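You operate a simulated robot arm through the tools that you are given. There is no shell and no other tool. Be economical: measure what you need, move in short steps, check, and stop when the job is done.

The job below is to be done with a simulated robot arm. You get a single attempt, and the scene is never put back.

TASK
Wind up the cord and shut its blue toggle under the black cover.
Fine: three turns round the spool, pulled tight. Set down upright: blue toggle.

The check looks at the end state, three seconds after you hand in, the way a careful person would. Anything else that was tipped, shoved, dropped, spilled or broken makes it a failure. A push-on lid holds only when it is set on centred and level and pressed home; a screw cap is set on level and turned clockwise until tight.

THE ROBOT
A 7-joint arm with a two-finger parallel gripper, fixed in place. Base frame: the origin is at the foot of the arm, x ahead of it, y to its left, z up; the work surface is at about z = 0.43. Lengths are in m, angles in degrees, forces in N, time in s.
With the tool pointing down near the work surface it reaches from about 0.12 to 0.54 m from the base axis. Its first joint turns from -66.0 to 66.0 degrees. Payload 2.4 kg.
The TCP is the grasp point between the finger pads, 0.03 m short of the fingertips. In the tool frame z runs along the fingers and y along their closing line. Largest opening 0.094 m; finger width 0.028, thickness 0.01; the body of the gripper, 0.05 by 0.096 m, starts 0.055 m behind the TCP.
Orientation is that of the tool frame in the base frame, as a unit quaternion [x, y, z, w]. With the fingers straight down and closing along the base's y, the tool's x points along the base's -x, its y along +y and its z along -z.

THE INTERFACE
- The arm moves only by the tool move_arm. Its argument "moves" is a list of rows, each a list of 7 numbers: the shift along the base's x, y, z in units of 30 mm (1.0 is 30 mm), then the turn, a rotation vector about the base's x, y, z in units of 4 degrees (1.0 is 4 degrees), then the gripper command, from -1 (fully open) to 1 (shut), values between in proportion. In form: [[dx, dy, dz, wx, wy, wz, fingers], ...]. A call has 1 to 10 rows; each row shifts and turns the commanded pose from where the row before left it. A call with a number of a shift or a turn outside -1 to 1 is refused whole. A row lasts 0.2 s, in which the tool goes at most 0.05 m and 8.6 degrees; a call with a longer step from one row to the next is refused whole, and so is a gripper value outside its range. A pose out of reach is approached as far as the arm can. The call stops where the force on the tool passes 90 N (or 10 N more than at its start, if that is more) or the arm is blocked; 0.2 s more then pass. Each finger travels about 0.153 m/s and halts on what it meets, pressing with about 22 N; the grip force reading is that of the motor and also rises with nothing between the fingers. The clock runs only during rows and for 0.2 s after the last one: add rows that do not move to give the fingers time. The reply holds the time, the measured pose of the TCP, the force on the tool along the base axes, the opening and the grip force, in the units named above and with some noise, with the torque about the TCP (base axes, N m) and any sound that the robot's microphone picked up.
- Cameras (640 x 400 px; columns grow to the right, rows downward): "scene" is fixed at [0.0162, 0.4837, 1.4134]; the picture's right is [-0.82, -0.57, 0.00], its down [-0.45, 0.65, -0.61] and it looks along [0.35, -0.51, -0.79] (base axes); focal length 354 px, centre (320, 200). "wrist" rides on the gripper at [0.076, 0.014, -0.102] in the tool frame; the picture's right is [-0.18, 0.98, 0.00], its down [-0.75, -0.14, -0.64] and it looks along [-0.63, -0.12, 0.77] (tool axes); focal length 243 px, centre (320, 200). There is no depth. A picture from a camera that has moved, and an enlarged one, comes with that camera's place and axes in the base frame and with its lens. The place of the scene camera against the robot may be out by one fixed shift of up to 0.018 m in any direction.
- snapshot(camera): a new picture of that camera. It takes no simulated time.
- enlarge(camera, box): a new picture of the part [left, top, right, bottom] of that camera's present view, enlarged. It takes no simulated time.
- hand_in(): hands the job in; it is judged then, once.

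Go step by step. Nothing tells you positions but the pictures and the camera data: compare them with the known pose of the tool, close in by small moves and look again before you grip or let go. The budget is 120 turns and 68 pictures, counting those below and the enlarged ones. Unless the task says otherwise, let go and move clear before handing in, and close with one line.

The tools are called after "Request:" by a JSON object that holds its "name" and its "arguments". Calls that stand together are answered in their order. move_arm: Moves the arm, as the interface text tells. Its arguments: {"type":"object","properties":{"moves":{"type":"array"}},"required":["moves"]} The other tools are called the same way: snapshot (camera) takes a picture; enlarge (camera, box) takes an enlarged picture of a part of a camera's view; hand_in () hands the job in.

At the start:

```text
clock: 0.0
eef_pos: [0.3712, 0.0903, 0.8626]
ee_rot: [0.0, 1.0, 0.0, 0.0]
ft_force: [-0.5, -0.2, 0.3]
wrist_torque: [0.02, 0.02, 0.01]
grip_width: 0.094
gripper_force: 0.1
```

scene: 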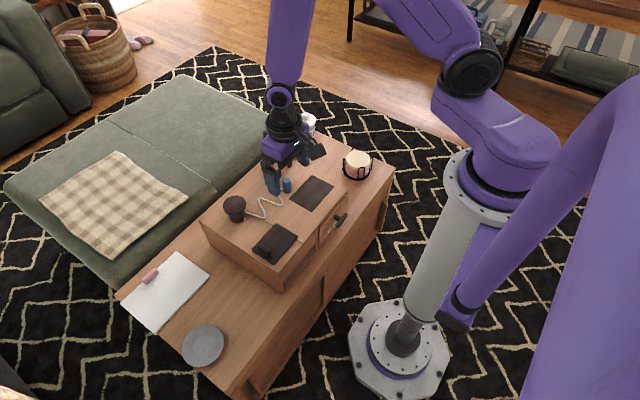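
wrist: 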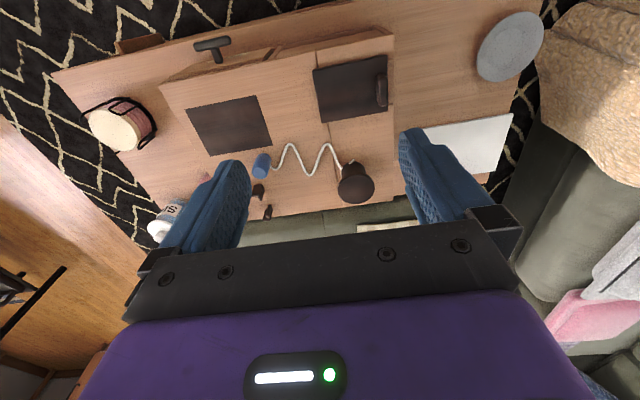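

I see a wooden box with a dark spool, a white cord ending in a blue toggle, a dark square (recess or pad), and a black cover with a handle. I'll look closer at both views before moving.

Request:
{"name": "enlarge", "arguments": {"camera": "scene", "box": [190, 140, 390, 290]}}

Request:
{"name": "enlarge", "arguments": {"camera": "wrist", "box": [150, 20, 430, 220]}}

```text
2.67 times, centred on (290, 215) of scene
camera zoom: at [0.0162, 0.4837, 1.4134], right [-0.82, -0.57, 0.0], down [-0.45, 0.65, -0.61], along [0.35, -0.51, -0.79], focal length 944 px, centre (400, 160)
```

zoom: 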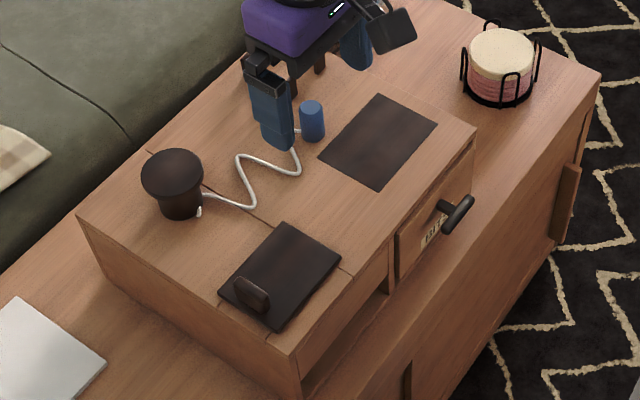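

```text
2.00 times, centred on (290, 120) of wrist
camera zoom: at [0.2933, 0.1063, 0.9638], right [0.18, 0.98, 0.0], down [0.75, -0.14, 0.64], along [0.63, -0.12, -0.77], focal length 485 px, centre (380, 360)
```

zoom: 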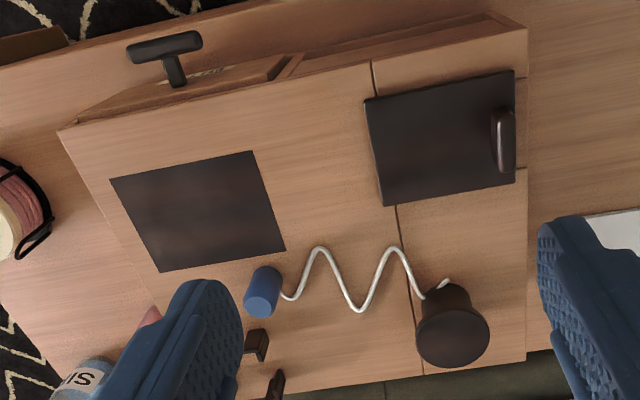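

The toggle is at about (0.48, -0.02) and the spool at about (0.56, 0.12), with the box top near z 0.58. I'll back off and lower the arm for a clear look at the cover, dark patch and spool.

Request:
{"name": "move_arm", "arguments": {"moves": [[-0.9, -0.7, -0.6, 0, 0, 0, -1], [-0.9, -0.7, -0.6, 0, 0, 0, -1], [-0.9, -0.7, -0.6, 0, 0, 0, -1], [-0.9, -0.7, -0.6, 0, 0, 0, -1], [0, 0, 0, 0, 0, 0, -1]]}}

Request:
{"name": "snapshot", "arguments": {"camera": "wrist"}}

Request:
{"name": "enlarge", "arguments": {"camera": "scene", "box": [190, 100, 390, 290]}}

```text
clock: 1.2
eef_pos: [0.2622, 0.006, 0.7877]
ee_rot: [0.001, 1.0, 0.001, 0.0]
ft_force: [0.6, -0.9, 0.2]
wrist_torque: [0.01, 0.0, 0.01]
grip_width: 0.0938
gripper_force: 0.0
```

```text
63 pictures are left
camera wrist: at [0.1856, 0.0218, 0.8901], right [0.18, 0.98, 0.0], down [0.75, -0.14, 0.64], along [0.63, -0.12, -0.77], focal length 243 px, centre (320, 200)
```

wrist: 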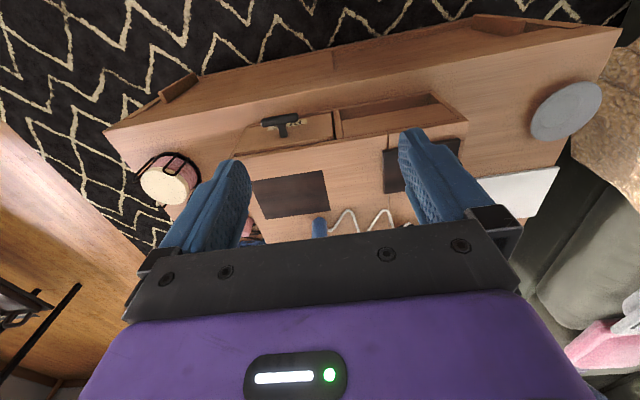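

```text
2.11 times, centred on (290, 195) of scene
camera zoom: at [0.0162, 0.4837, 1.4134], right [-0.82, -0.57, 0.0], down [-0.45, 0.65, -0.61], along [0.35, -0.51, -0.79], focal length 745 px, centre (383, 210)
```

zoom: 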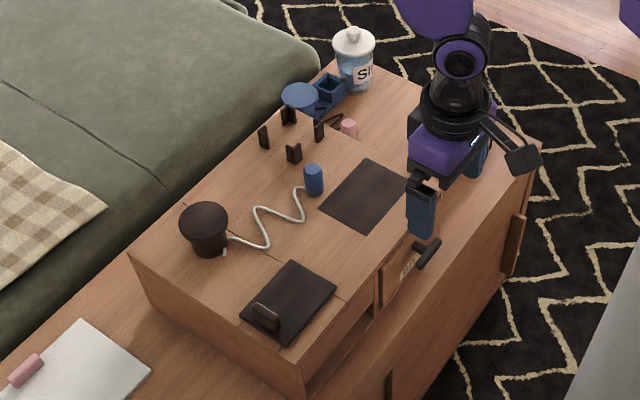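

A small nest of four black corner posts is now visible beyond the toggle, along with a drawer. I'll enlarge these.

Request:
{"name": "enlarge", "arguments": {"camera": "scene", "box": [265, 130, 385, 205]}}

Request:
{"name": "enlarge", "arguments": {"camera": "scene", "box": [210, 185, 350, 285]}}

Request:
{"name": "enlarge", "arguments": {"camera": "wrist", "box": [220, 80, 500, 245]}}

```text
5.33 times, centred on (325, 168) of scene
camera zoom: at [0.0162, 0.4837, 1.4134], right [-0.82, -0.57, 0.0], down [-0.45, 0.65, -0.61], along [0.35, -0.51, -0.79], focal length 1887 px, centre (293, 373)
```

zoom: 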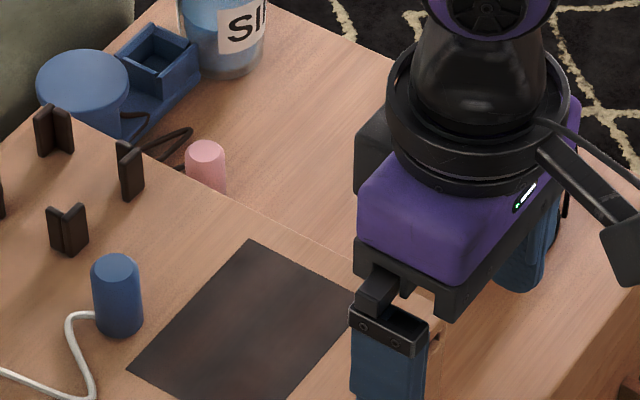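

```text
4.00 times, centred on (280, 235) of scene
camera zoom: at [0.0162, 0.4837, 1.4134], right [-0.82, -0.57, 0.0], down [-0.45, 0.65, -0.61], along [0.35, -0.51, -0.79], focal length 1415 px, centre (480, 60)
```

zoom: 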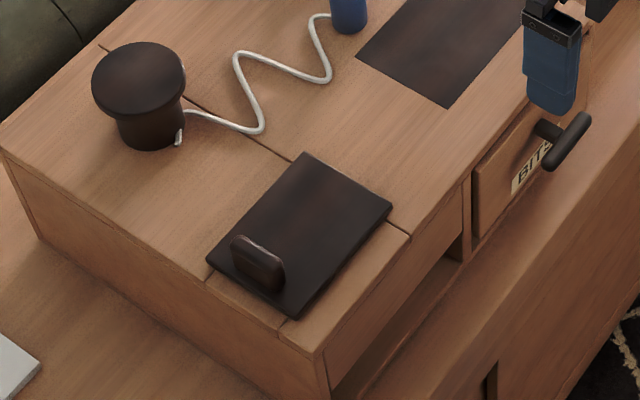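

```text
2.29 times, centred on (360, 162) of wrist
camera zoom: at [0.1856, 0.0218, 0.8901], right [0.18, 0.98, 0.0], down [0.75, -0.14, 0.64], along [0.63, -0.12, -0.77], focal length 555 px, centre (229, 286)
```

zoom: 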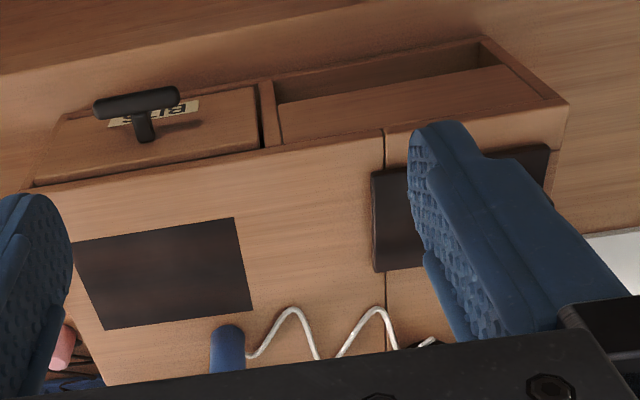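

The box top is at z≈0.565, the cover is near (0.41, 0.13) and the spool near (0.55, 0.12). I'll look at the spool and cord from nearer.

Request:
{"name": "move_arm", "arguments": {"moves": [[0.9, 0.7, 0, 0, 0, 0, -1], [0.9, 0.7, 0, 0, 0, 0, -1], [0.9, 0.7, 0, 0, 0, 0, -1], [0.9, 0.7, 0, 0, 0, 0, -1], [0.9, 0.7, 0, 0, 0, 0, -1], [0.9, 0.5, -0.3, 0, 0, 0, -1], [0, 0, 0, 0, 0, 0, -1]]}}

Request:
{"name": "enlarge", "arguments": {"camera": "wrist", "box": [140, 0, 480, 220]}}

```text
clock: 2.8
eef_pos: [0.4252, 0.1271, 0.7822]
ee_rot: [0.0, 1.0, 0.0, 0.0]
ft_force: [0.3, 0.8, 0.3]
wrist_torque: [-0.01, -0.03, -0.01]
grip_width: 0.0939
gripper_force: 0.0
```

```text
1.82 times, centred on (310, 110) of wrist
camera zoom: at [0.3482, 0.1428, 0.8838], right [0.18, 0.98, 0.0], down [0.75, -0.14, 0.64], along [0.63, -0.12, -0.77], focal length 441 px, centre (338, 364)
```

zoom: 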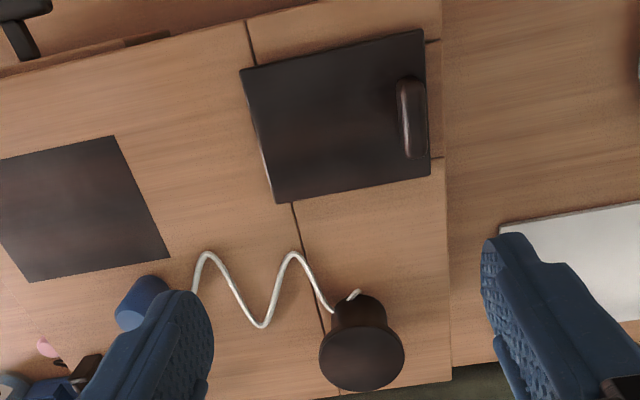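

The black cover is a loose slab about 0.08 × 0.107 m centred at (0.410, 0.133), with a tab near (0.411, 0.175). The dark mat centred at (0.436, -0.076) looks like its parking spot. I'll lower over the tab first.

Request:
{"name": "move_arm", "arguments": {"moves": [[-0.24, 0.8, -0.6, 0, 0, 0, -1], [-0.24, 0.8, -0.8, 0, 0, 0, -1], [0, 0, -1, 0, 0, 0, -1], [0, 0, -1, 0, 0, 0, -1], [0, 0, -0.6, 0, 0, 0, -1], [0, 0, 0, 0, 0, 0, -1]]}}

Request:
{"name": "snapshot", "arguments": {"camera": "wrist"}}

Request:
{"name": "enlarge", "arguments": {"camera": "scene", "box": [200, 150, 360, 280]}}

```text
clock: 4.2
eef_pos: [0.4105, 0.1747, 0.6621]
ee_rot: [0.001, 1.0, 0.0, 0.001]
ft_force: [0.5, 0.1, 0.2]
wrist_torque: [0.01, -0.02, -0.02]
grip_width: 0.0939
gripper_force: 0.0
```

```text
57 pictures are left
camera wrist: at [0.3327, 0.1907, 0.7631], right [0.18, 0.98, 0.0], down [0.75, -0.14, 0.64], along [0.63, -0.12, -0.77], focal length 243 px, centre (320, 200)
```

wrist: 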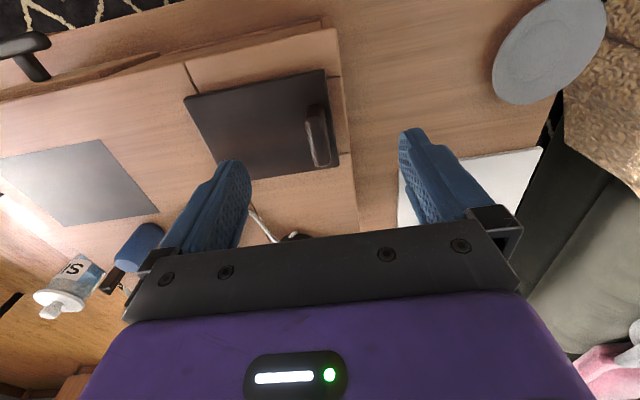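

```text
3.08 times, centred on (280, 215) of scene
camera zoom: at [0.0162, 0.4837, 1.4134], right [-0.82, -0.57, 0.0], down [-0.45, 0.65, -0.61], along [0.35, -0.51, -0.79], focal length 1089 px, centre (443, 154)
```

zoom: 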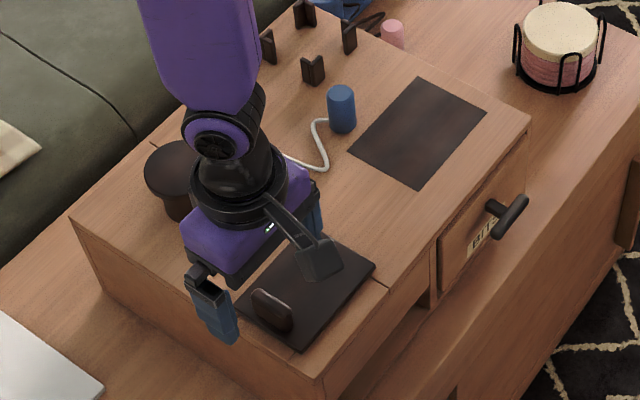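

The tab sits between the fingers at about (0.413, 0.173). I'll lower and grip it.

Request:
{"name": "move_arm", "arguments": {"moves": [[0.08, -0.05, -0.8, 0, 0, 0, -1], [0, 0, -0.75, 0, 0, 0, -1], [0, 0, 0, 0, 0, 0, -0.2], [0, 0, 0, 0, 0, 0, 0.5], [0, 0, 0, 0, 0, 0, 1], [0, 0, 0, 0, 0, 0, 1]]}}

Request:
{"name": "enlarge", "arguments": {"camera": "scene", "box": [200, 170, 340, 280]}}

```text
clock: 5.6
eef_pos: [0.4127, 0.1746, 0.6144]
ee_rot: [0.001, 1.0, 0.001, 0.0]
ft_force: [2.3, -1.4, -0.2]
wrist_torque: [-0.05, 0.13, 0.02]
grip_width: 0.0136
gripper_force: 22.1
```

```text
3.64 times, centred on (270, 225) of scene
camera zoom: at [0.0163, 0.4837, 1.4134], right [-0.82, -0.57, 0.0], down [-0.45, 0.65, -0.61], along [0.35, -0.51, -0.79], focal length 1287 px, centre (502, 109)
```

zoom: 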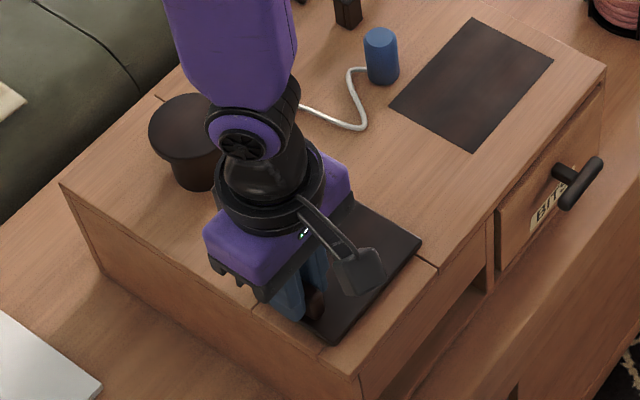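

The tab is gripped with an opening of 13.6 mm. I'll lift a little to see whether the cover is loose or hinged.

Request:
{"name": "move_arm", "arguments": {"moves": [[0, 0, 0.3, 0, 0, 0, 1], [0, 0, 0.3, 0, 0, 0, 1], [0, 0, 0, 0, 0, 0, 1]]}}

Request:
{"name": "enlarge", "arguments": {"camera": "scene", "box": [200, 170, 340, 280]}}

```text
clock: 6.4
eef_pos: [0.4121, 0.1748, 0.6334]
ee_rot: [-0.002, 1.0, 0.0, -0.001]
ft_force: [-2.6, -0.9, -17.0]
wrist_torque: [-0.01, 0.02, -0.07]
grip_width: 0.0134
gripper_force: 21.7
```

```text
3.64 times, centred on (270, 225) of scene
camera zoom: at [0.0164, 0.4838, 1.4134], right [-0.82, -0.57, 0.0], down [-0.45, 0.65, -0.61], along [0.35, -0.51, -0.79], focal length 1287 px, centre (502, 109)
```

zoom: 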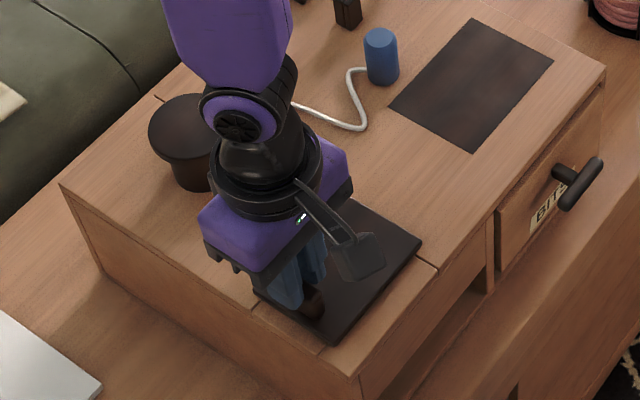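

The cover did not lift and the fingers slipped at 17 N, so it probably slides. I'll go back down on the tab and try +y gently.

Request:
{"name": "move_arm", "arguments": {"moves": [[0, 0, -0.3, 0, 0, 0, 1], [0, 0, -0.3, 0, 0, 0, 1], [0, 0.2, 0, 0, 0, 0, 1], [0, 0.2, 0, 0, 0, 0, 1], [0, 0, 0, 0, 0, 0, 1]]}}

Request:
{"name": "enlarge", "arguments": {"camera": "scene", "box": [200, 170, 340, 280]}}

```text
clock: 7.6
eef_pos: [0.412, 0.1851, 0.6144]
ee_rot: [0.001, 1.0, -0.001, -0.002]
ft_force: [1.7, -13.5, -4.0]
wrist_torque: [-0.22, -0.18, -0.58]
grip_width: 0.0139
gripper_force: 22.3
```

```text
3.64 times, centred on (270, 225) of scene
camera zoom: at [0.0163, 0.4835, 1.4135], right [-0.82, -0.57, 0.0], down [-0.45, 0.65, -0.61], along [0.35, -0.51, -0.79], focal length 1287 px, centre (502, 109)
```

zoom: 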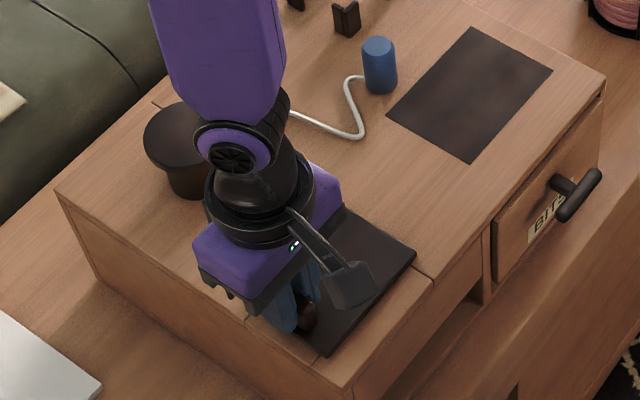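

Pulling +y dragged the whole box a few millimetres, so the cover doesn't slide that way. I'll bring it back by the same amount and look.

Request:
{"name": "move_arm", "arguments": {"moves": [[0, -0.12, 0, 0, 0, 0, 1], [0, -0.12, 0, 0, 0, 0, 1], [0, -0.11, 0, 0, 0, 0, 1], [0, 0, 0, 0, 0, 0, 1]]}}

Request:
{"name": "enlarge", "arguments": {"camera": "scene", "box": [200, 170, 340, 280]}}

```text
clock: 8.6
eef_pos: [0.4119, 0.1747, 0.6153]
ee_rot: [-0.001, 1.0, -0.002, -0.002]
ft_force: [-12.3, 0.0, 2.1]
wrist_torque: [0.0, -0.18, -0.61]
grip_width: 0.0134
gripper_force: 22.2
```

```text
3.64 times, centred on (270, 225) of scene
camera zoom: at [0.016, 0.4837, 1.4135], right [-0.82, -0.57, 0.0], down [-0.45, 0.65, -0.61], along [0.35, -0.51, -0.79], focal length 1287 px, centre (502, 109)
```

zoom: 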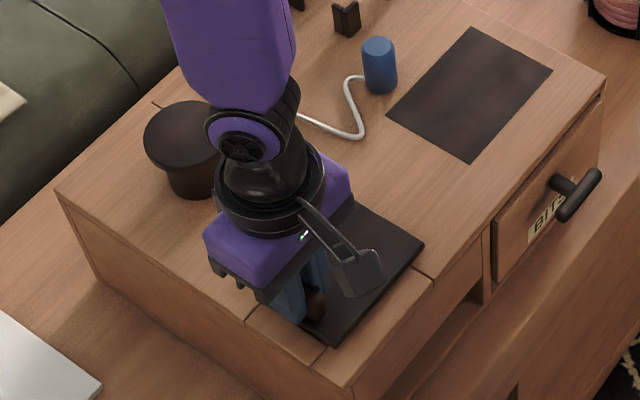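

The box stayed and the cover moved -y relative to it, so it slides open toward -y. I'll correct the box's small shift afterwards and slide on now.

Request:
{"name": "move_arm", "arguments": {"moves": [[0, -0.3, 0, 0, 0, 0, 1], [0, -0.3, 0, 0, 0, 0, 1], [0, -0.3, 0, 0, 0, 0, 1], [0, -0.3, 0, 0, 0, 0, 1], [0, 0, 0, 0, 0, 0, 1]]}}

Request:
{"name": "enlarge", "arguments": {"camera": "scene", "box": [200, 170, 340, 280]}}

```text
clock: 9.8
eef_pos: [0.4121, 0.1375, 0.615]
ee_rot: [0.001, 1.0, -0.001, -0.002]
ft_force: [-16.5, 1.5, 6.1]
wrist_torque: [0.03, 0.32, -0.61]
grip_width: 0.0139
gripper_force: 21.6
```

```text
3.64 times, centred on (270, 225) of scene
camera zoom: at [0.0159, 0.4837, 1.4135], right [-0.82, -0.57, 0.0], down [-0.45, 0.65, -0.61], along [0.35, -0.51, -0.79], focal length 1287 px, centre (502, 109)
```

zoom: 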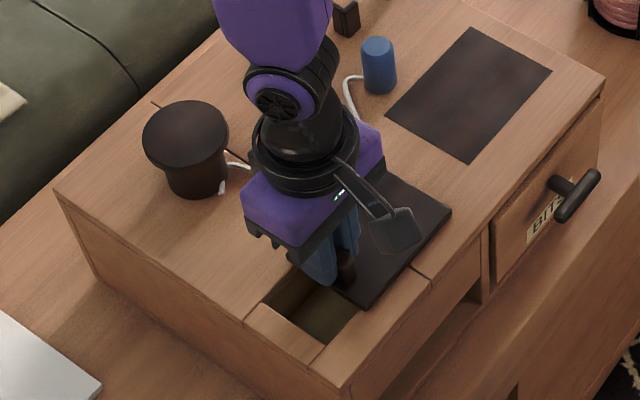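

It opens over a well. I'll continue sliding, easing off in x to relieve the side load.

Request:
{"name": "move_arm", "arguments": {"moves": [[-0.1, -0.3, 0, 0, 0, 0, 1], [-0.1, -0.3, 0, 0, 0, 0, 1], [0, -0.3, 0, 0, 0, 0, 1], [0, -0.3, 0, 0, 0, 0, 1], [0, 0, 0, 0, 0, 0, 1]]}}

Request:
{"name": "enlarge", "arguments": {"camera": "scene", "box": [200, 170, 340, 280]}}

```text
clock: 11.0
eef_pos: [0.4103, 0.1037, 0.6157]
ee_rot: [0.001, 1.0, 0.0, 0.004]
ft_force: [15.9, 0.4, 5.8]
wrist_torque: [-0.08, -0.36, -0.63]
grip_width: 0.014
gripper_force: 22.3
```

```text
3.64 times, centred on (270, 225) of scene
camera zoom: at [0.0164, 0.4837, 1.4134], right [-0.82, -0.57, 0.0], down [-0.45, 0.65, -0.61], along [0.35, -0.51, -0.79], focal length 1287 px, centre (502, 109)
```

zoom: 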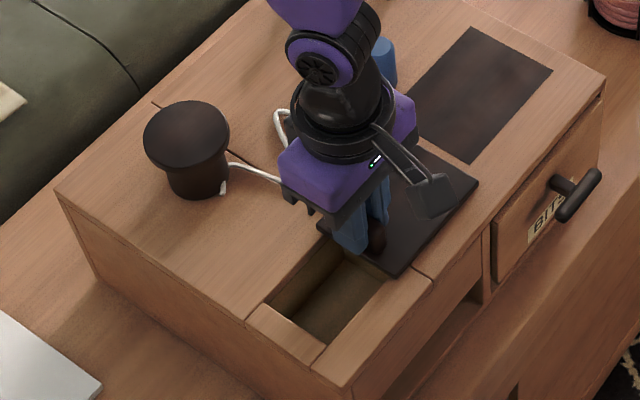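

The well is mostly open. One more short slide, then I'll release and look at the well from above.

Request:
{"name": "move_arm", "arguments": {"moves": [[0.1, -0.3, 0, 0, 0, 0, 1], [0, -0.3, 0, 0, 0, 0, 1], [0, 0, 0, 0, 0, 0, 1], [0, 0, 0, 0, 0, 0, -0.5], [0, 0, 0, 0, 0, 0, -0.5], [0, 0, 0.8, 0, 0, 0, -0.5], [0, 0, 1, 0, 0, 0, -0.5], [0, 0, 1, 0, 0, 0, -0.5]]}}

Request:
{"name": "snapshot", "arguments": {"camera": "scene"}}

Request:
{"name": "snapshot", "arguments": {"camera": "wrist"}}

```text
clock: 12.8
eef_pos: [0.409, 0.0864, 0.6976]
ee_rot: [-0.001, 1.0, -0.001, 0.0]
ft_force: [-0.3, -0.3, -0.9]
wrist_torque: [0.0, 0.0, 0.03]
grip_width: 0.0706
gripper_force: 0.0
```

```text
49 pictures are left
```

scene: 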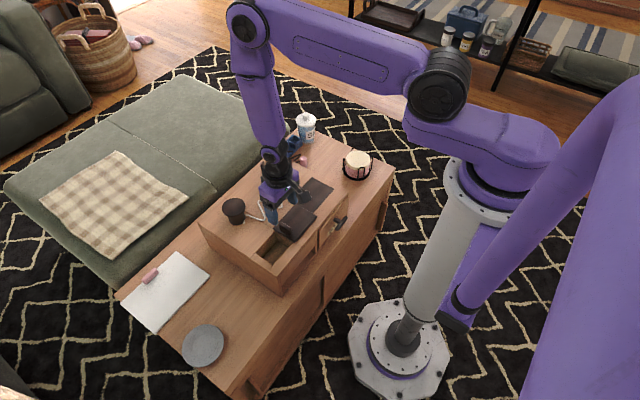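

```text
48 pictures are left
camera wrist: at [0.3323, 0.1012, 0.8001], right [0.18, 0.98, 0.0], down [0.75, -0.14, 0.64], along [0.63, -0.12, -0.77], focal length 243 px, centre (320, 200)
```

wrist: 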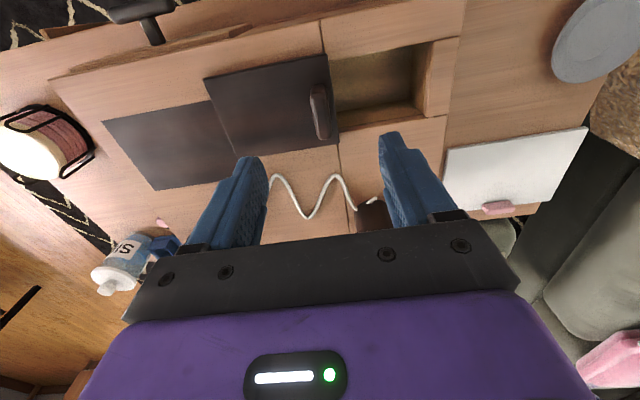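

The well spans roughly x 0.376–0.428, y 0.095–0.178. First I'll undo the box shift (about 7.5 mm in +y, slight yaw) by nudging its +y face, so I'll move closed fingers beside it.

Request:
{"name": "move_arm", "arguments": {"moves": [[0, 1, 0, 0, 0, 0, 0.5], [0, 1, 0, 0, 0, 0, 1], [0, 1, 0, 0, 0, 0, 1], [0, 1, 0, 0, 0, 0, 1], [0, 1, 0, 0, 0, 0, 1], [0, 0.6, 0, 0, 0, 0, 1], [0, 0, -1, 0, 0, 0, 1], [0, 0, -1, 0, 0, 0, 1], [0, 0, -1, 0, 0, 0, 1], [0, 0, -1, 0, 0, 0, 1]]}}

Request:
{"name": "move_arm", "arguments": {"moves": [[0, 0, -1, 0, 0, 0, 1], [0, -0.2, 0, 0, 0, 0, 1], [0, -0.2, 0, 0, 0, 0, 1], [0, -0.2, 0, 0, 0, 0, 1], [0, 0, 0, 0, 0, 0, 1]]}}

Request:
{"name": "enlarge", "arguments": {"camera": "scene", "box": [200, 170, 340, 280]}}

```text
clock: 15.0
eef_pos: [0.4087, 0.2533, 0.5788]
ee_rot: [0.0, 1.0, 0.0, 0.001]
ft_force: [-0.8, 0.8, -0.1]
wrist_torque: [-0.01, -0.03, -0.01]
grip_width: 0.0
gripper_force: 21.6
```

```text
clock: 16.2
eef_pos: [0.4109, 0.2357, 0.5484]
ee_rot: [0.0, 1.0, 0.0, 0.0]
ft_force: [0.2, 0.2, 0.8]
wrist_torque: [-0.02, -0.03, -0.05]
grip_width: 0.0
gripper_force: 22.1
```

```text
3.64 times, centred on (270, 225) of scene
camera zoom: at [0.0162, 0.4837, 1.4134], right [-0.82, -0.57, 0.0], down [-0.45, 0.65, -0.61], along [0.35, -0.51, -0.79], focal length 1287 px, centre (502, 109)
```

zoom: 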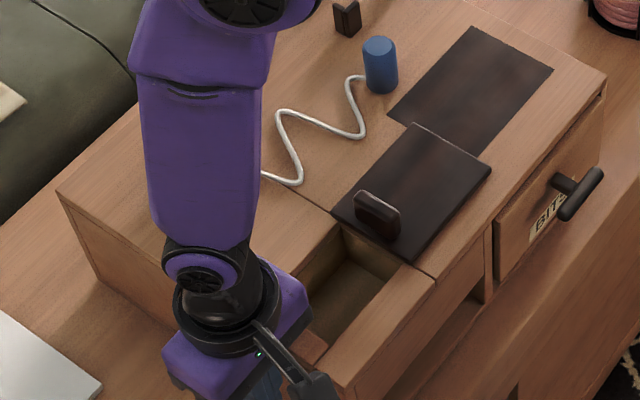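

No contact yet. I'll advance in small steps toward the face at about y 0.205.

Request:
{"name": "move_arm", "arguments": {"moves": [[0, -0.2, 0, 0, 0, 0, 1], [0, -0.2, 0, 0, 0, 0, 1], [0, -0.15, 0, 0, 0, 0, 1], [0, 0, 0, 0, 0, 0, 1]]}}

Request:
{"name": "move_arm", "arguments": {"moves": [[0, -0.1, 0, 0, 0, 0, 1], [0, -0.1, 0, 0, 0, 0, 1], [0, 0, 0, 0, 0, 0, 1]]}}

Request:
{"name": "enlarge", "arguments": {"camera": "scene", "box": [200, 170, 340, 280]}}

```text
clock: 17.2
eef_pos: [0.41, 0.2203, 0.5491]
ee_rot: [-0.001, 1.0, 0.001, 0.001]
ft_force: [-3.3, 13.4, -3.9]
wrist_torque: [-0.09, -0.1, -0.22]
grip_width: 0.0
gripper_force: 22.4
```

```text
clock: 18.0
eef_pos: [0.41, 0.2122, 0.5493]
ee_rot: [0.0, 1.0, 0.0, 0.0]
ft_force: [-0.9, 17.2, 5.8]
wrist_torque: [-0.27, -0.02, 0.07]
grip_width: 0.0
gripper_force: 21.9
```

```text
3.64 times, centred on (270, 225) of scene
camera zoom: at [0.0161, 0.484, 1.4134], right [-0.82, -0.57, 0.0], down [-0.45, 0.65, -0.61], along [0.35, -0.51, -0.79], focal length 1287 px, centre (502, 109)
```

zoom: 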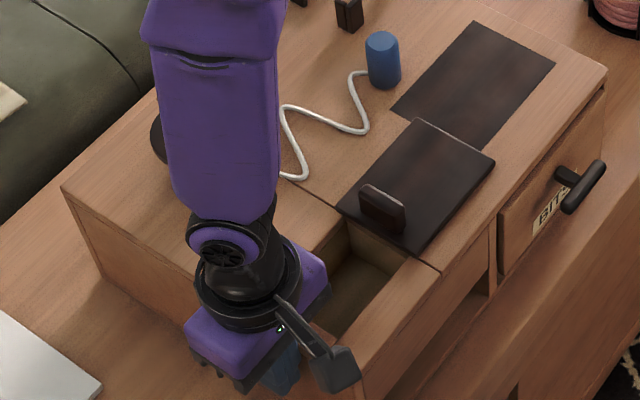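

The box is nearly back, with about 2 px left. I'll nudge a bit more, then retreat.

Request:
{"name": "move_arm", "arguments": {"moves": [[0, -0.07, 0, 0, 0, 0, 1], [0, 0, 0, 0, 0, 0, 1], [0, 0.5, 0, 0, 0, 0, 1], [0, 0.3, 1, 0, 0, 0, 1], [0, 0, 1, 0, 0, 0, 1], [0, 0, 1, 0, 0, 0, 1], [0, 0, 1, 0, 0, 0, -1], [0, 0, 1, 0, 0, 0, -1]]}}

Request:
{"name": "enlarge", "arguments": {"camera": "scene", "box": [200, 170, 340, 280]}}

```text
clock: 19.8
eef_pos: [0.4089, 0.2332, 0.6997]
ee_rot: [0.0, 1.0, 0.0, 0.001]
ft_force: [-0.2, -0.1, -0.1]
wrist_torque: [-0.01, -0.01, 0.01]
grip_width: 0.094
gripper_force: 0.1
```

```text
3.64 times, centred on (270, 225) of scene
camera zoom: at [0.0162, 0.4837, 1.4134], right [-0.82, -0.57, 0.0], down [-0.45, 0.65, -0.61], along [0.35, -0.51, -0.79], focal length 1287 px, centre (502, 109)
```

zoom: 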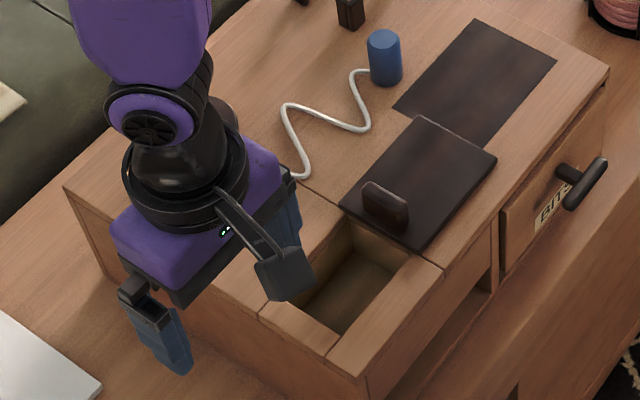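

The box is back within about 2 mm. Next I'll move toward the toggle for a close view.

Request:
{"name": "move_arm", "arguments": {"moves": [[0, -1, 0.2, 0, 0, 0, -1], [0, -1, 0.2, 0, 0, 0, -1], [0, -1, 0.2, 0, 0, 0, -1], [0, -1, 0.2, 0, 0, 0, -1], [0, -1, 0, 0, 0, 0, -1], [0, -1, 0, 0, 0, 0, -1], [0, -1, 0, 0, 0, 0, -1], [0, -1, 0, 0, 0, 0, -1], [0, 0, 0, 0, 0, 0, -1]]}}

Request:
{"name": "snapshot", "arguments": {"camera": "wrist"}}

```text
clock: 21.8
eef_pos: [0.409, -0.0061, 0.7237]
ee_rot: [0.0, 1.0, 0.0, 0.0]
ft_force: [0.1, -0.2, 0.5]
wrist_torque: [-0.02, 0.01, 0.02]
grip_width: 0.0942
gripper_force: 0.0
```

```text
44 pictures are left
camera wrist: at [0.3318, 0.0079, 0.8254], right [0.18, 0.98, 0.0], down [0.75, -0.14, 0.64], along [0.63, -0.12, -0.77], focal length 243 px, centre (320, 200)
```

wrist: 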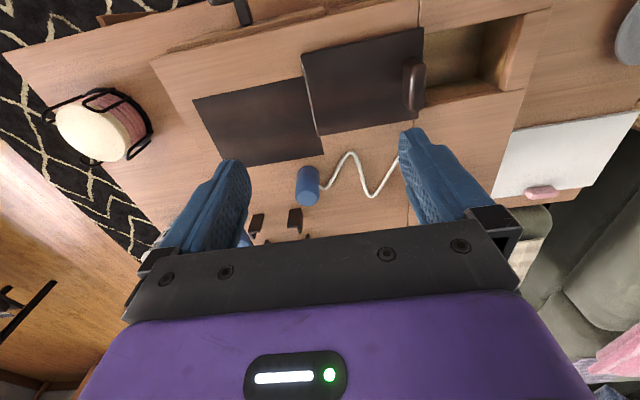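

The toggle stands at about (0.497, -0.039), top near z 0.61. I'll lower over it with the fingers either side and grip.

Request:
{"name": "move_arm", "arguments": {"moves": [[1, -0.5, 0, 0, 0, 0, -1], [1, -0.4, 0, 0, 0, 0, -1], [0.9, -0.2, -0.5, 0, 0, 0, -1], [0, 0, -1, 0, 0, 0, -1], [0, 0, -1, 0, 0, 0, -1], [0, 0, 0, 0, 0, 0, -1]]}}

Request:
{"name": "snapshot", "arguments": {"camera": "wrist"}}

Request:
{"name": "enlarge", "arguments": {"camera": "scene", "box": [210, 130, 350, 240]}}

```text
clock: 23.2
eef_pos: [0.4967, -0.0393, 0.6455]
ee_rot: [0.001, 1.0, 0.0, 0.001]
ft_force: [0.1, -0.8, 0.7]
wrist_torque: [-0.02, 0.03, -0.02]
grip_width: 0.0941
gripper_force: 0.0
```

```text
43 pictures are left
camera wrist: at [0.4199, -0.0249, 0.7481], right [0.18, 0.98, 0.0], down [0.75, -0.14, 0.64], along [0.63, -0.12, -0.77], focal length 243 px, centre (320, 200)
```

wrist: 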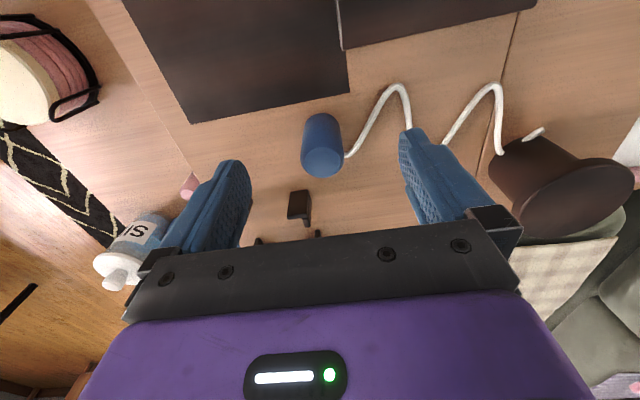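

```text
3.64 times, centred on (280, 185) of scene
camera zoom: at [0.0162, 0.4837, 1.4134], right [-0.82, -0.57, 0.0], down [-0.45, 0.65, -0.61], along [0.35, -0.51, -0.79], focal length 1287 px, centre (466, 254)
```

zoom: 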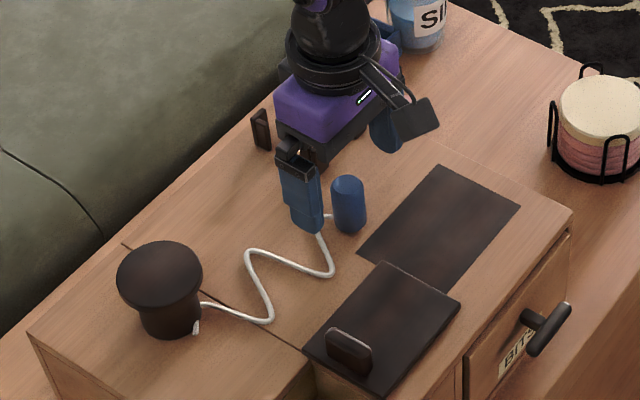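

The toggle is centred between the fingers. I'll go down and close.

Request:
{"name": "move_arm", "arguments": {"moves": [[0.05, 0, -0.7, 0, 0, 0, -1], [0, 0, -0.65, 0, 0, 0, -1], [0, 0, 0, 0, 0, 0, 0], [0, 0, 0, 0, 0, 0, 1], [0, 0, 0, 0, 0, 0, 1], [0, 0, 0.25, 0, 0, 0, 1], [0, 0, 0, 0, 0, 0, 1]]}}

Request:
{"name": "enlarge", "arguments": {"camera": "scene", "box": [210, 130, 350, 240]}}

```text
clock: 24.8
eef_pos: [0.4994, -0.0377, 0.6147]
ee_rot: [0.0, 1.0, 0.0, 0.0]
ft_force: [-0.3, 0.3, -0.9]
wrist_torque: [-0.01, -0.01, -0.02]
grip_width: 0.0258
gripper_force: 22.0
```

```text
3.64 times, centred on (280, 185) of scene
camera zoom: at [0.0162, 0.4837, 1.4134], right [-0.82, -0.57, 0.0], down [-0.45, 0.65, -0.61], along [0.35, -0.51, -0.79], focal length 1287 px, centre (466, 254)
```

zoom: 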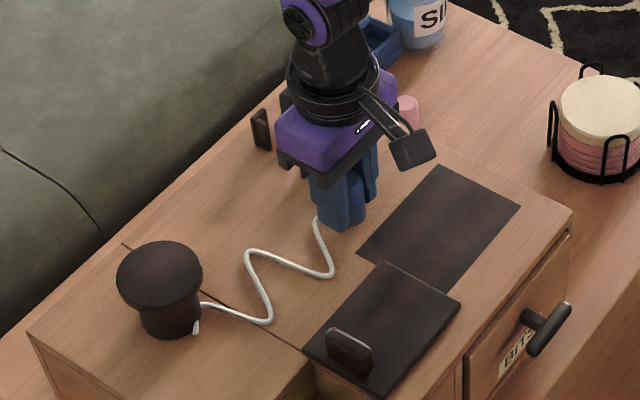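

The toggle is held. I'll bring it to the -y side of the spool and see how the cord behaves and how far the arm reaches.

Request:
{"name": "move_arm", "arguments": {"moves": [[0.6, 0.8, 0.4, 0, 0, 0, 1], [0.6, 0.8, 0.4, 0, 0, 0, 1], [0.7, 0.8, 0, 0, 0, 0, 1], [0, 0, 0, 0, 0, 0, 1], [0, 0, 0, 0, 0, 0, 1]]}}

Request:
{"name": "enlarge", "arguments": {"camera": "scene", "box": [190, 130, 350, 240]}}

```text
clock: 26.0
eef_pos: [0.5561, 0.0324, 0.6377]
ee_rot: [0.0, 1.0, 0.0, 0.0]
ft_force: [0.1, -0.4, -0.9]
wrist_torque: [0.01, 0.0, 0.01]
grip_width: 0.026
gripper_force: 21.9
```

```text
3.64 times, centred on (270, 185) of scene
camera zoom: at [0.0162, 0.4838, 1.4134], right [-0.82, -0.57, 0.0], down [-0.45, 0.65, -0.61], along [0.35, -0.51, -0.79], focal length 1287 px, centre (502, 254)
```

zoom: 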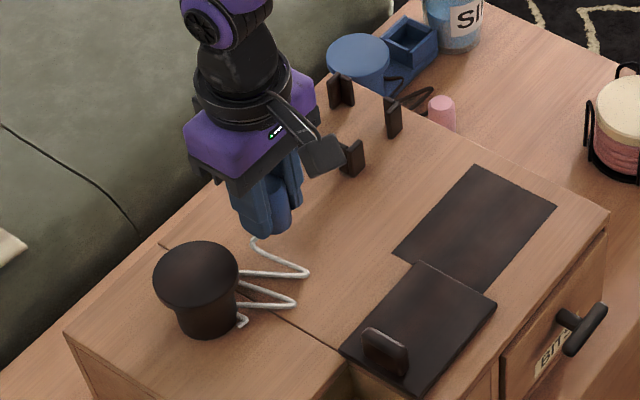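

The slack shows as a zigzag. The arm reaches x 0.556, so I'll continue round toward the far side.

Request:
{"name": "move_arm", "arguments": {"moves": [[0.8, 0.3, 0, 0, 0, 0, 1], [0.7, 0.6, 0, 0, 0, 0, 1], [0.5, 0.9, 0, 0, 0, 0, 1], [0.3, 0.9, 0, 0, 0, 0, 1], [0, 0, 0, 0, 0, 0, 1]]}}

Request:
{"name": "enlarge", "arguments": {"camera": "scene", "box": [190, 130, 350, 240]}}

```text
clock: 27.2
eef_pos: [0.6127, 0.0952, 0.6419]
ee_rot: [0.0, 1.0, 0.001, -0.001]
ft_force: [0.5, -0.4, 0.9]
wrist_torque: [0.01, 0.0, -0.01]
grip_width: 0.0261
gripper_force: 22.0
out of reach, approached as far as the arm can: row 4
```

```text
3.64 times, centred on (270, 185) of scene
camera zoom: at [0.0162, 0.4838, 1.4134], right [-0.82, -0.57, 0.0], down [-0.45, 0.65, -0.61], along [0.35, -0.51, -0.79], focal length 1287 px, centre (502, 254)
```

zoom: 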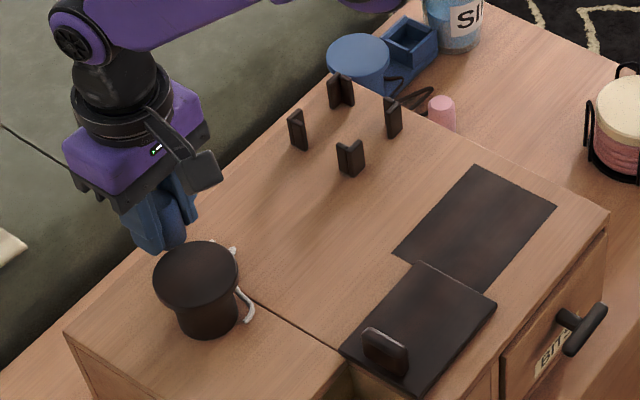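

The cord wraps properly on the core. Reach falls a few mm short with the tool vertical, so I'll tilt the fingers outward about 14° and continue round.

Request:
{"name": "move_arm", "arguments": {"moves": [[0, 0, 0, 0, -1, 0, 1], [0, 0, 0, 0, -1, 0, 1], [0, 0, 0, 0, -1, 0, 1], [0, 0, 0, 0, -0.8, 0, 1], [0, 0, 0, 0, 0, 0, 1]]}}

```text
clock: 28.4
eef_pos: [0.6124, 0.0955, 0.6396]
ee_rot: [0.0, 0.991, -0.001, 0.133]
ft_force: [-0.6, -0.2, 0.1]
wrist_torque: [-0.03, 0.03, 0.01]
grip_width: 0.0259
gripper_force: 21.8
```

The tilt worked and the position held. Continuing round the far side to the +y side.

Request:
{"name": "move_arm", "arguments": {"moves": [[0.4, 0.5, 0, 0, 0, 0, 1], [0, 0.5, 0, 0, 0, 0, 1], [-0.3, 0.6, 0, 0, 0, 0, 1], [-0.6, 0.7, 0, 0, 0, 0, 1], [-0.7, 0.5, 0, 0, 0, 0, 1], [-0.8, 0.2, 0, 0, 0, 0, 1], [0, 0, 0, 0, 0, 0, 1]]}}

Request:
{"name": "enlarge", "arguments": {"camera": "scene", "box": [190, 130, 350, 240]}}

```text
clock: 30.0
eef_pos: [0.5546, 0.1862, 0.6399]
ee_rot: [0.001, 0.991, 0.0, 0.132]
ft_force: [-0.4, -0.9, -0.2]
wrist_torque: [0.0, 0.0, -0.01]
grip_width: 0.0261
gripper_force: 21.7
```

```text
3.64 times, centred on (270, 185) of scene
camera zoom: at [0.0162, 0.4838, 1.4134], right [-0.82, -0.57, 0.0], down [-0.45, 0.65, -0.61], along [0.35, -0.51, -0.79], focal length 1287 px, centre (502, 254)
```

zoom: 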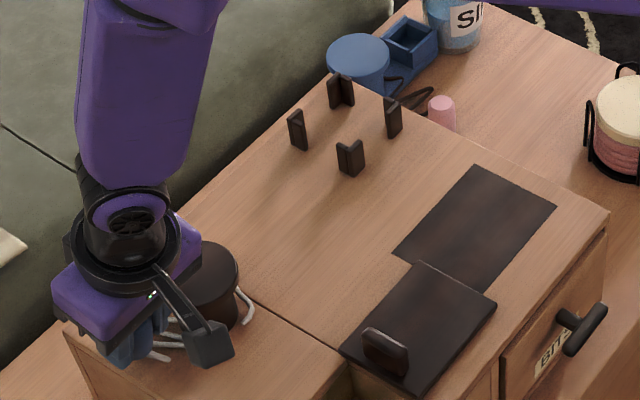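

The cord keeps wrapping with no force. Continuing along the near side to complete the first turn.

Request:
{"name": "move_arm", "arguments": {"moves": [[-0.8, -0.1, 0, 0, 0, 0, 1], [-0.7, -0.4, 0, 0, 0, 0, 1], [-0.5, -0.8, 0, 0, 0, 0, 1], [-0.05, -0.9, 0, 0, 0, 0, 1], [0.3, -0.9, 0, 0, 0, 0, 1], [0.7, -0.8, 0, 0, 0, 0, 1], [0.9, -0.5, 0, 0, 0, 0, 1], [0, 0, 0, 0, 0, 0, 1]]}}

Request:
{"name": "enlarge", "arguments": {"camera": "scene", "box": [190, 130, 350, 240]}}

```text
clock: 31.8
eef_pos: [0.5546, 0.0568, 0.642]
ee_rot: [0.002, 0.991, 0.0, 0.134]
ft_force: [-0.3, -6.4, 1.5]
wrist_torque: [-0.12, -0.03, -0.11]
grip_width: 0.0259
gripper_force: 21.7
out of reach, approached as far as the arm can: row 3
```

```text
3.64 times, centred on (270, 185) of scene
camera zoom: at [0.0162, 0.4836, 1.4135], right [-0.82, -0.57, 0.0], down [-0.45, 0.65, -0.61], along [0.35, -0.51, -0.79], focal length 1287 px, centre (502, 254)
```

zoom: 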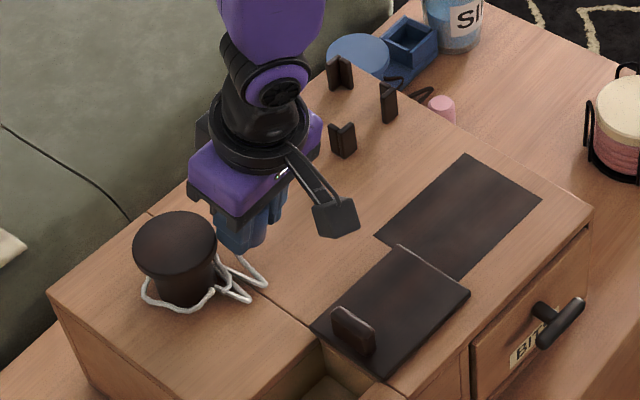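

Something went wrong: the arm hit an odd limit at row 3, cut the corner, and dragged the spool and box. I'll back away from the spool and assess.

Request:
{"name": "move_arm", "arguments": {"moves": [[0, -0.5, 0, 0, 0, 0, 1], [0, -0.5, 0.3, 0, 0, 0, 1], [0, 0, 0, 0, 0, 0, 1]]}}

Request:
{"name": "snapshot", "arguments": {"camera": "scene"}}

Request:
{"name": "snapshot", "arguments": {"camera": "wrist"}}

```text
clock: 32.6
eef_pos: [0.5529, 0.0292, 0.6508]
ee_rot: [0.0, 0.991, 0.0, 0.133]
ft_force: [0.5, 0.3, 0.4]
wrist_torque: [0.01, -0.07, -0.01]
grip_width: 0.026
gripper_force: 21.7
```

```text
36 pictures are left
```

scene: 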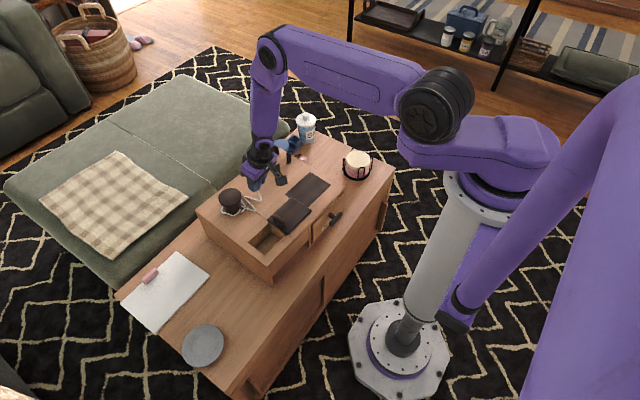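

```text
35 pictures are left
camera wrist: at [0.4512, 0.0443, 0.7282], right [0.18, 0.98, 0.05], down [0.56, -0.14, 0.82], along [0.81, -0.12, -0.57], focal length 243 px, centre (320, 200)
```

wrist: 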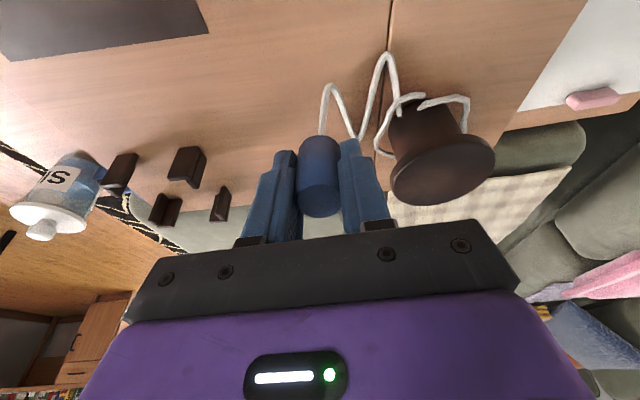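

The box has been pushed about +15–30 mm in x with a slight clockwise turn; nothing else looks disturbed. I'll bring the tool vertical, carry the toggle toward the open well and use the well wall to pull the box back.

Request:
{"name": "move_arm", "arguments": {"moves": [[0, 0, 0.5, 0, 1, 0, 1], [0, 0, 0.3, 0, 1, 0, 1], [-0.5, 0, 0, 0, 1, 0, 1], [-0.8, 0, 0, 0, 0.8, 0, 1], [-0.9, 0.3, 0, 0, 0, 0, 1], [-0.9, 0.3, 0, 0, 0, 0, 1], [-0.6, 0.3, 0, 0, 0, 0, 1], [0, 0, 0, 0, 0, 0, 1]]}}

Request:
{"name": "snapshot", "arguments": {"camera": "wrist"}}

Request:
{"name": "enlarge", "arguments": {"camera": "scene", "box": [190, 150, 350, 280]}}

```text
clock: 34.4
eef_pos: [0.4466, 0.0554, 0.6715]
ee_rot: [0.0, 1.0, 0.0, 0.001]
ft_force: [0.3, 0.0, 0.2]
wrist_torque: [0.01, -0.02, 0.0]
grip_width: 0.026
gripper_force: 21.9
out of reach, approached as far as the arm can: row 1, 2
```

```text
34 pictures are left
camera wrist: at [0.3685, 0.0707, 0.7729], right [0.18, 0.98, 0.0], down [0.75, -0.14, 0.64], along [0.63, -0.12, -0.77], focal length 243 px, centre (320, 200)
```

wrist: 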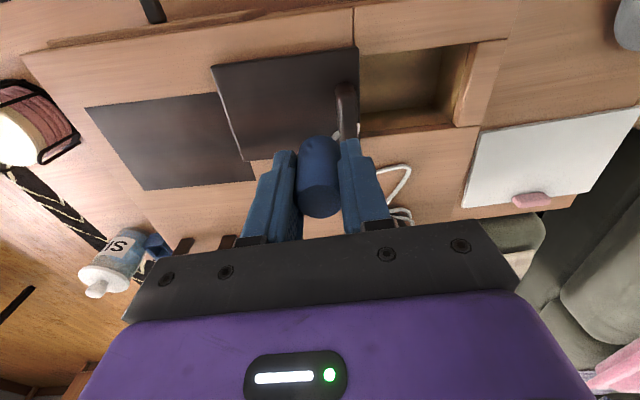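

```text
3.08 times, centred on (270, 215) of scene
camera zoom: at [0.0162, 0.4838, 1.4134], right [-0.82, -0.57, 0.0], down [-0.45, 0.65, -0.61], along [0.35, -0.51, -0.79], focal length 1089 px, centre (474, 154)
```

zoom: 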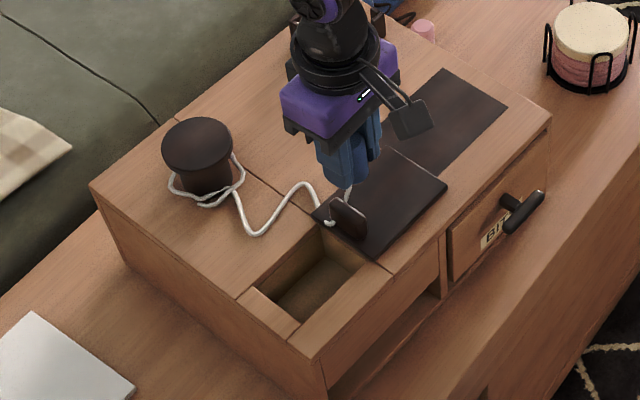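

The cord has loose turns and length to spare. The box needs about 40 mm back in -x at this end and +4.6° of turn, and pulling the cover's tab in -x should give about that motion. First I'll set the toggle upright on the box top.

Request:
{"name": "move_arm", "arguments": {"moves": [[0.9, -0.2, 0, 0, 0, 0, 1], [0.9, -0.2, 0, 0, 0, 0, 1], [0.65, -0.1, -0.3, 0, 0, 0, 1], [0, 0, -0.9, 0, 0, 0, 1], [0, 0, -0.7, 0, 0, 0, 1], [0, 0, -0.2, 0, 0, 0, 1], [0, 0, 0, 0, 0, 0, 1]]}}

Request:
{"name": "enlarge", "arguments": {"camera": "scene", "box": [190, 150, 350, 280]}}

```text
clock: 36.0
eef_pos: [0.52, 0.0402, 0.6073]
ee_rot: [0.0, 1.0, 0.0, 0.0]
ft_force: [-5.4, -0.2, 13.9]
wrist_torque: [-0.07, 0.12, 0.0]
grip_width: 0.0264
gripper_force: 21.8
```

```text
3.08 times, centred on (270, 215) of scene
camera zoom: at [0.0159, 0.4837, 1.4135], right [-0.82, -0.57, 0.0], down [-0.45, 0.65, -0.61], along [0.35, -0.51, -0.79], focal length 1089 px, centre (474, 154)
```

zoom: 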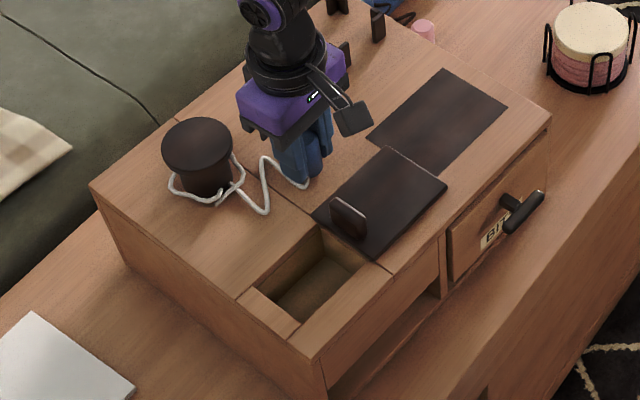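

The toggle is standing on the surface. I'll release, lift, and move over the tab with the gripper turned to match the box.

Request:
{"name": "move_arm", "arguments": {"moves": [[0, 0, 0.1, 0, 0, 0, 0.2], [0, 0, 0, 0, 0, 0, -0.3], [0, 0, 0, 0, 0, 0, -0.3], [0, 0, 1, 0, 0, 0, -0.3], [0, 0, 1, 0, 0, 0, -0.3], [-0.9, 0.4, 0.5, 0, 0, -0.55, -0.3], [-0.9, 0.5, 0, 0, 0, -0.55, -0.3], [-0.9, 0.4, 0, 0, 0, 0, -0.3], [0, 0, 0, 0, 0, 0, -0.3]]}}

Request:
{"name": "snapshot", "arguments": {"camera": "wrist"}}

```text
clock: 38.0
eef_pos: [0.4391, 0.0792, 0.6834]
ee_rot: [0.039, 0.999, 0.0, 0.0]
ft_force: [0.5, 0.7, -0.3]
wrist_torque: [0.01, 0.0, 0.0]
grip_width: 0.0609
gripper_force: 0.1
```

```text
31 pictures are left
camera wrist: at [0.363, 0.1005, 0.7851], right [0.26, 0.97, 0.0], down [0.74, -0.2, 0.64], along [0.62, -0.17, -0.77], focal length 243 px, centre (320, 200)
```

wrist: 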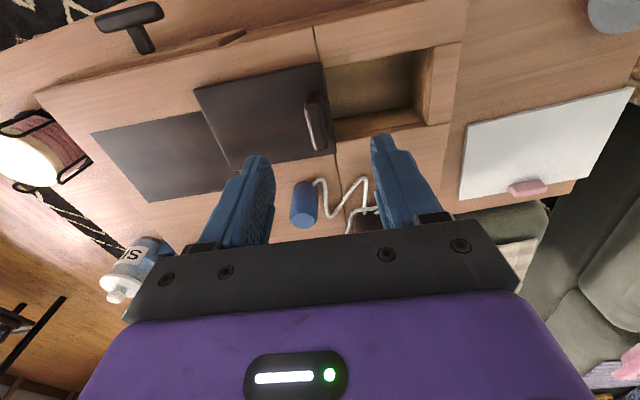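

The tab is under the fingers and the toggle is standing. I'll go down and grip the tab.

Request:
{"name": "move_arm", "arguments": {"moves": [[-0.1, -0.1, -0.9, 0, 0, 0, -0.3], [0, 0, -0.9, 0, 0, 0, -0.3], [0, 0, -0.48, 0, 0, 0, -0.3], [0, 0, 0, 0, 0, 0, 1], [0, 0, 0, 0, 0, 0, 1], [0, 0, 0, 0, 0, 0, 1]]}}

Request:
{"name": "move_arm", "arguments": {"moves": [[-0.2, 0, 0, 0, 0, 0.15, 1], [-0.2, 0, 0, 0, 0, 0.15, 1], [-0.2, 0, 0, 0, 0, 0.15, 1], [0, 0, 0, 0, 0, 0, 1]]}}

Request:
{"name": "enlarge", "arguments": {"camera": "scene", "box": [200, 170, 340, 280]}}

```text
clock: 39.4
eef_pos: [0.4356, 0.0774, 0.6167]
ee_rot: [0.037, 0.999, 0.0, 0.001]
ft_force: [0.2, 7.5, 0.3]
wrist_torque: [0.19, -0.08, 0.13]
grip_width: 0.0138
gripper_force: 21.9
```

```text
clock: 40.4
eef_pos: [0.4201, 0.0761, 0.6176]
ee_rot: [0.024, 1.0, 0.001, 0.003]
ft_force: [15.2, -1.7, 5.6]
wrist_torque: [-0.08, -0.38, -0.25]
grip_width: 0.0136
gripper_force: 21.6
```

```text
3.64 times, centred on (270, 225) of scene
camera zoom: at [0.0164, 0.4837, 1.4135], right [-0.82, -0.57, 0.0], down [-0.45, 0.65, -0.61], along [0.35, -0.51, -0.79], focal length 1287 px, centre (502, 109)
```

zoom: 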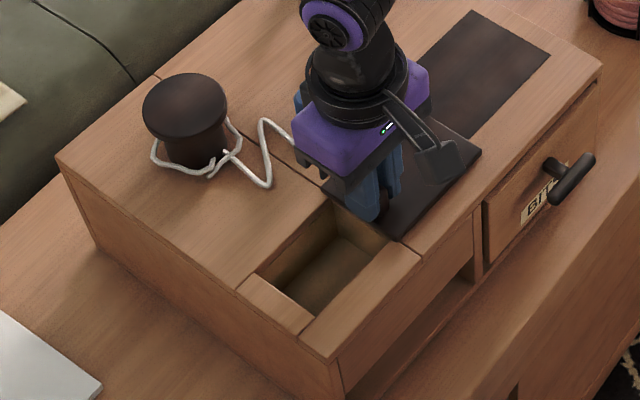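

That works well. Continuing the pull with the remaining rotation.

Request:
{"name": "move_arm", "arguments": {"moves": [[-0.15, 0.03, 0, 0, 0, 0.17, 1], [-0.15, 0.03, 0, 0, 0, 0.17, 1], [-0.15, 0.03, 0, 0, 0, 0.17, 1], [-0.15, 0, 0, 0, 0, 0.17, 1], [0, 0, 0, 0, 0, 0, 1]]}}

Request:
{"name": "enlarge", "arguments": {"camera": "scene", "box": [200, 170, 340, 280]}}

```text
clock: 41.6
eef_pos: [0.3997, 0.0785, 0.6164]
ee_rot: [-0.001, 1.0, 0.001, 0.001]
ft_force: [12.8, -0.6, 0.2]
wrist_torque: [-0.02, -0.31, -0.42]
grip_width: 0.0138
gripper_force: 22.0
```

```text
3.64 times, centred on (270, 225) of scene
camera zoom: at [0.0164, 0.4838, 1.4134], right [-0.82, -0.57, 0.0], down [-0.45, 0.65, -0.61], along [0.35, -0.51, -0.79], focal length 1287 px, centre (502, 109)
```

zoom: 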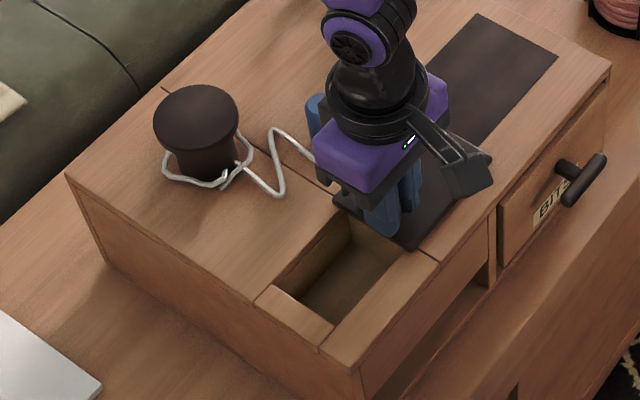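

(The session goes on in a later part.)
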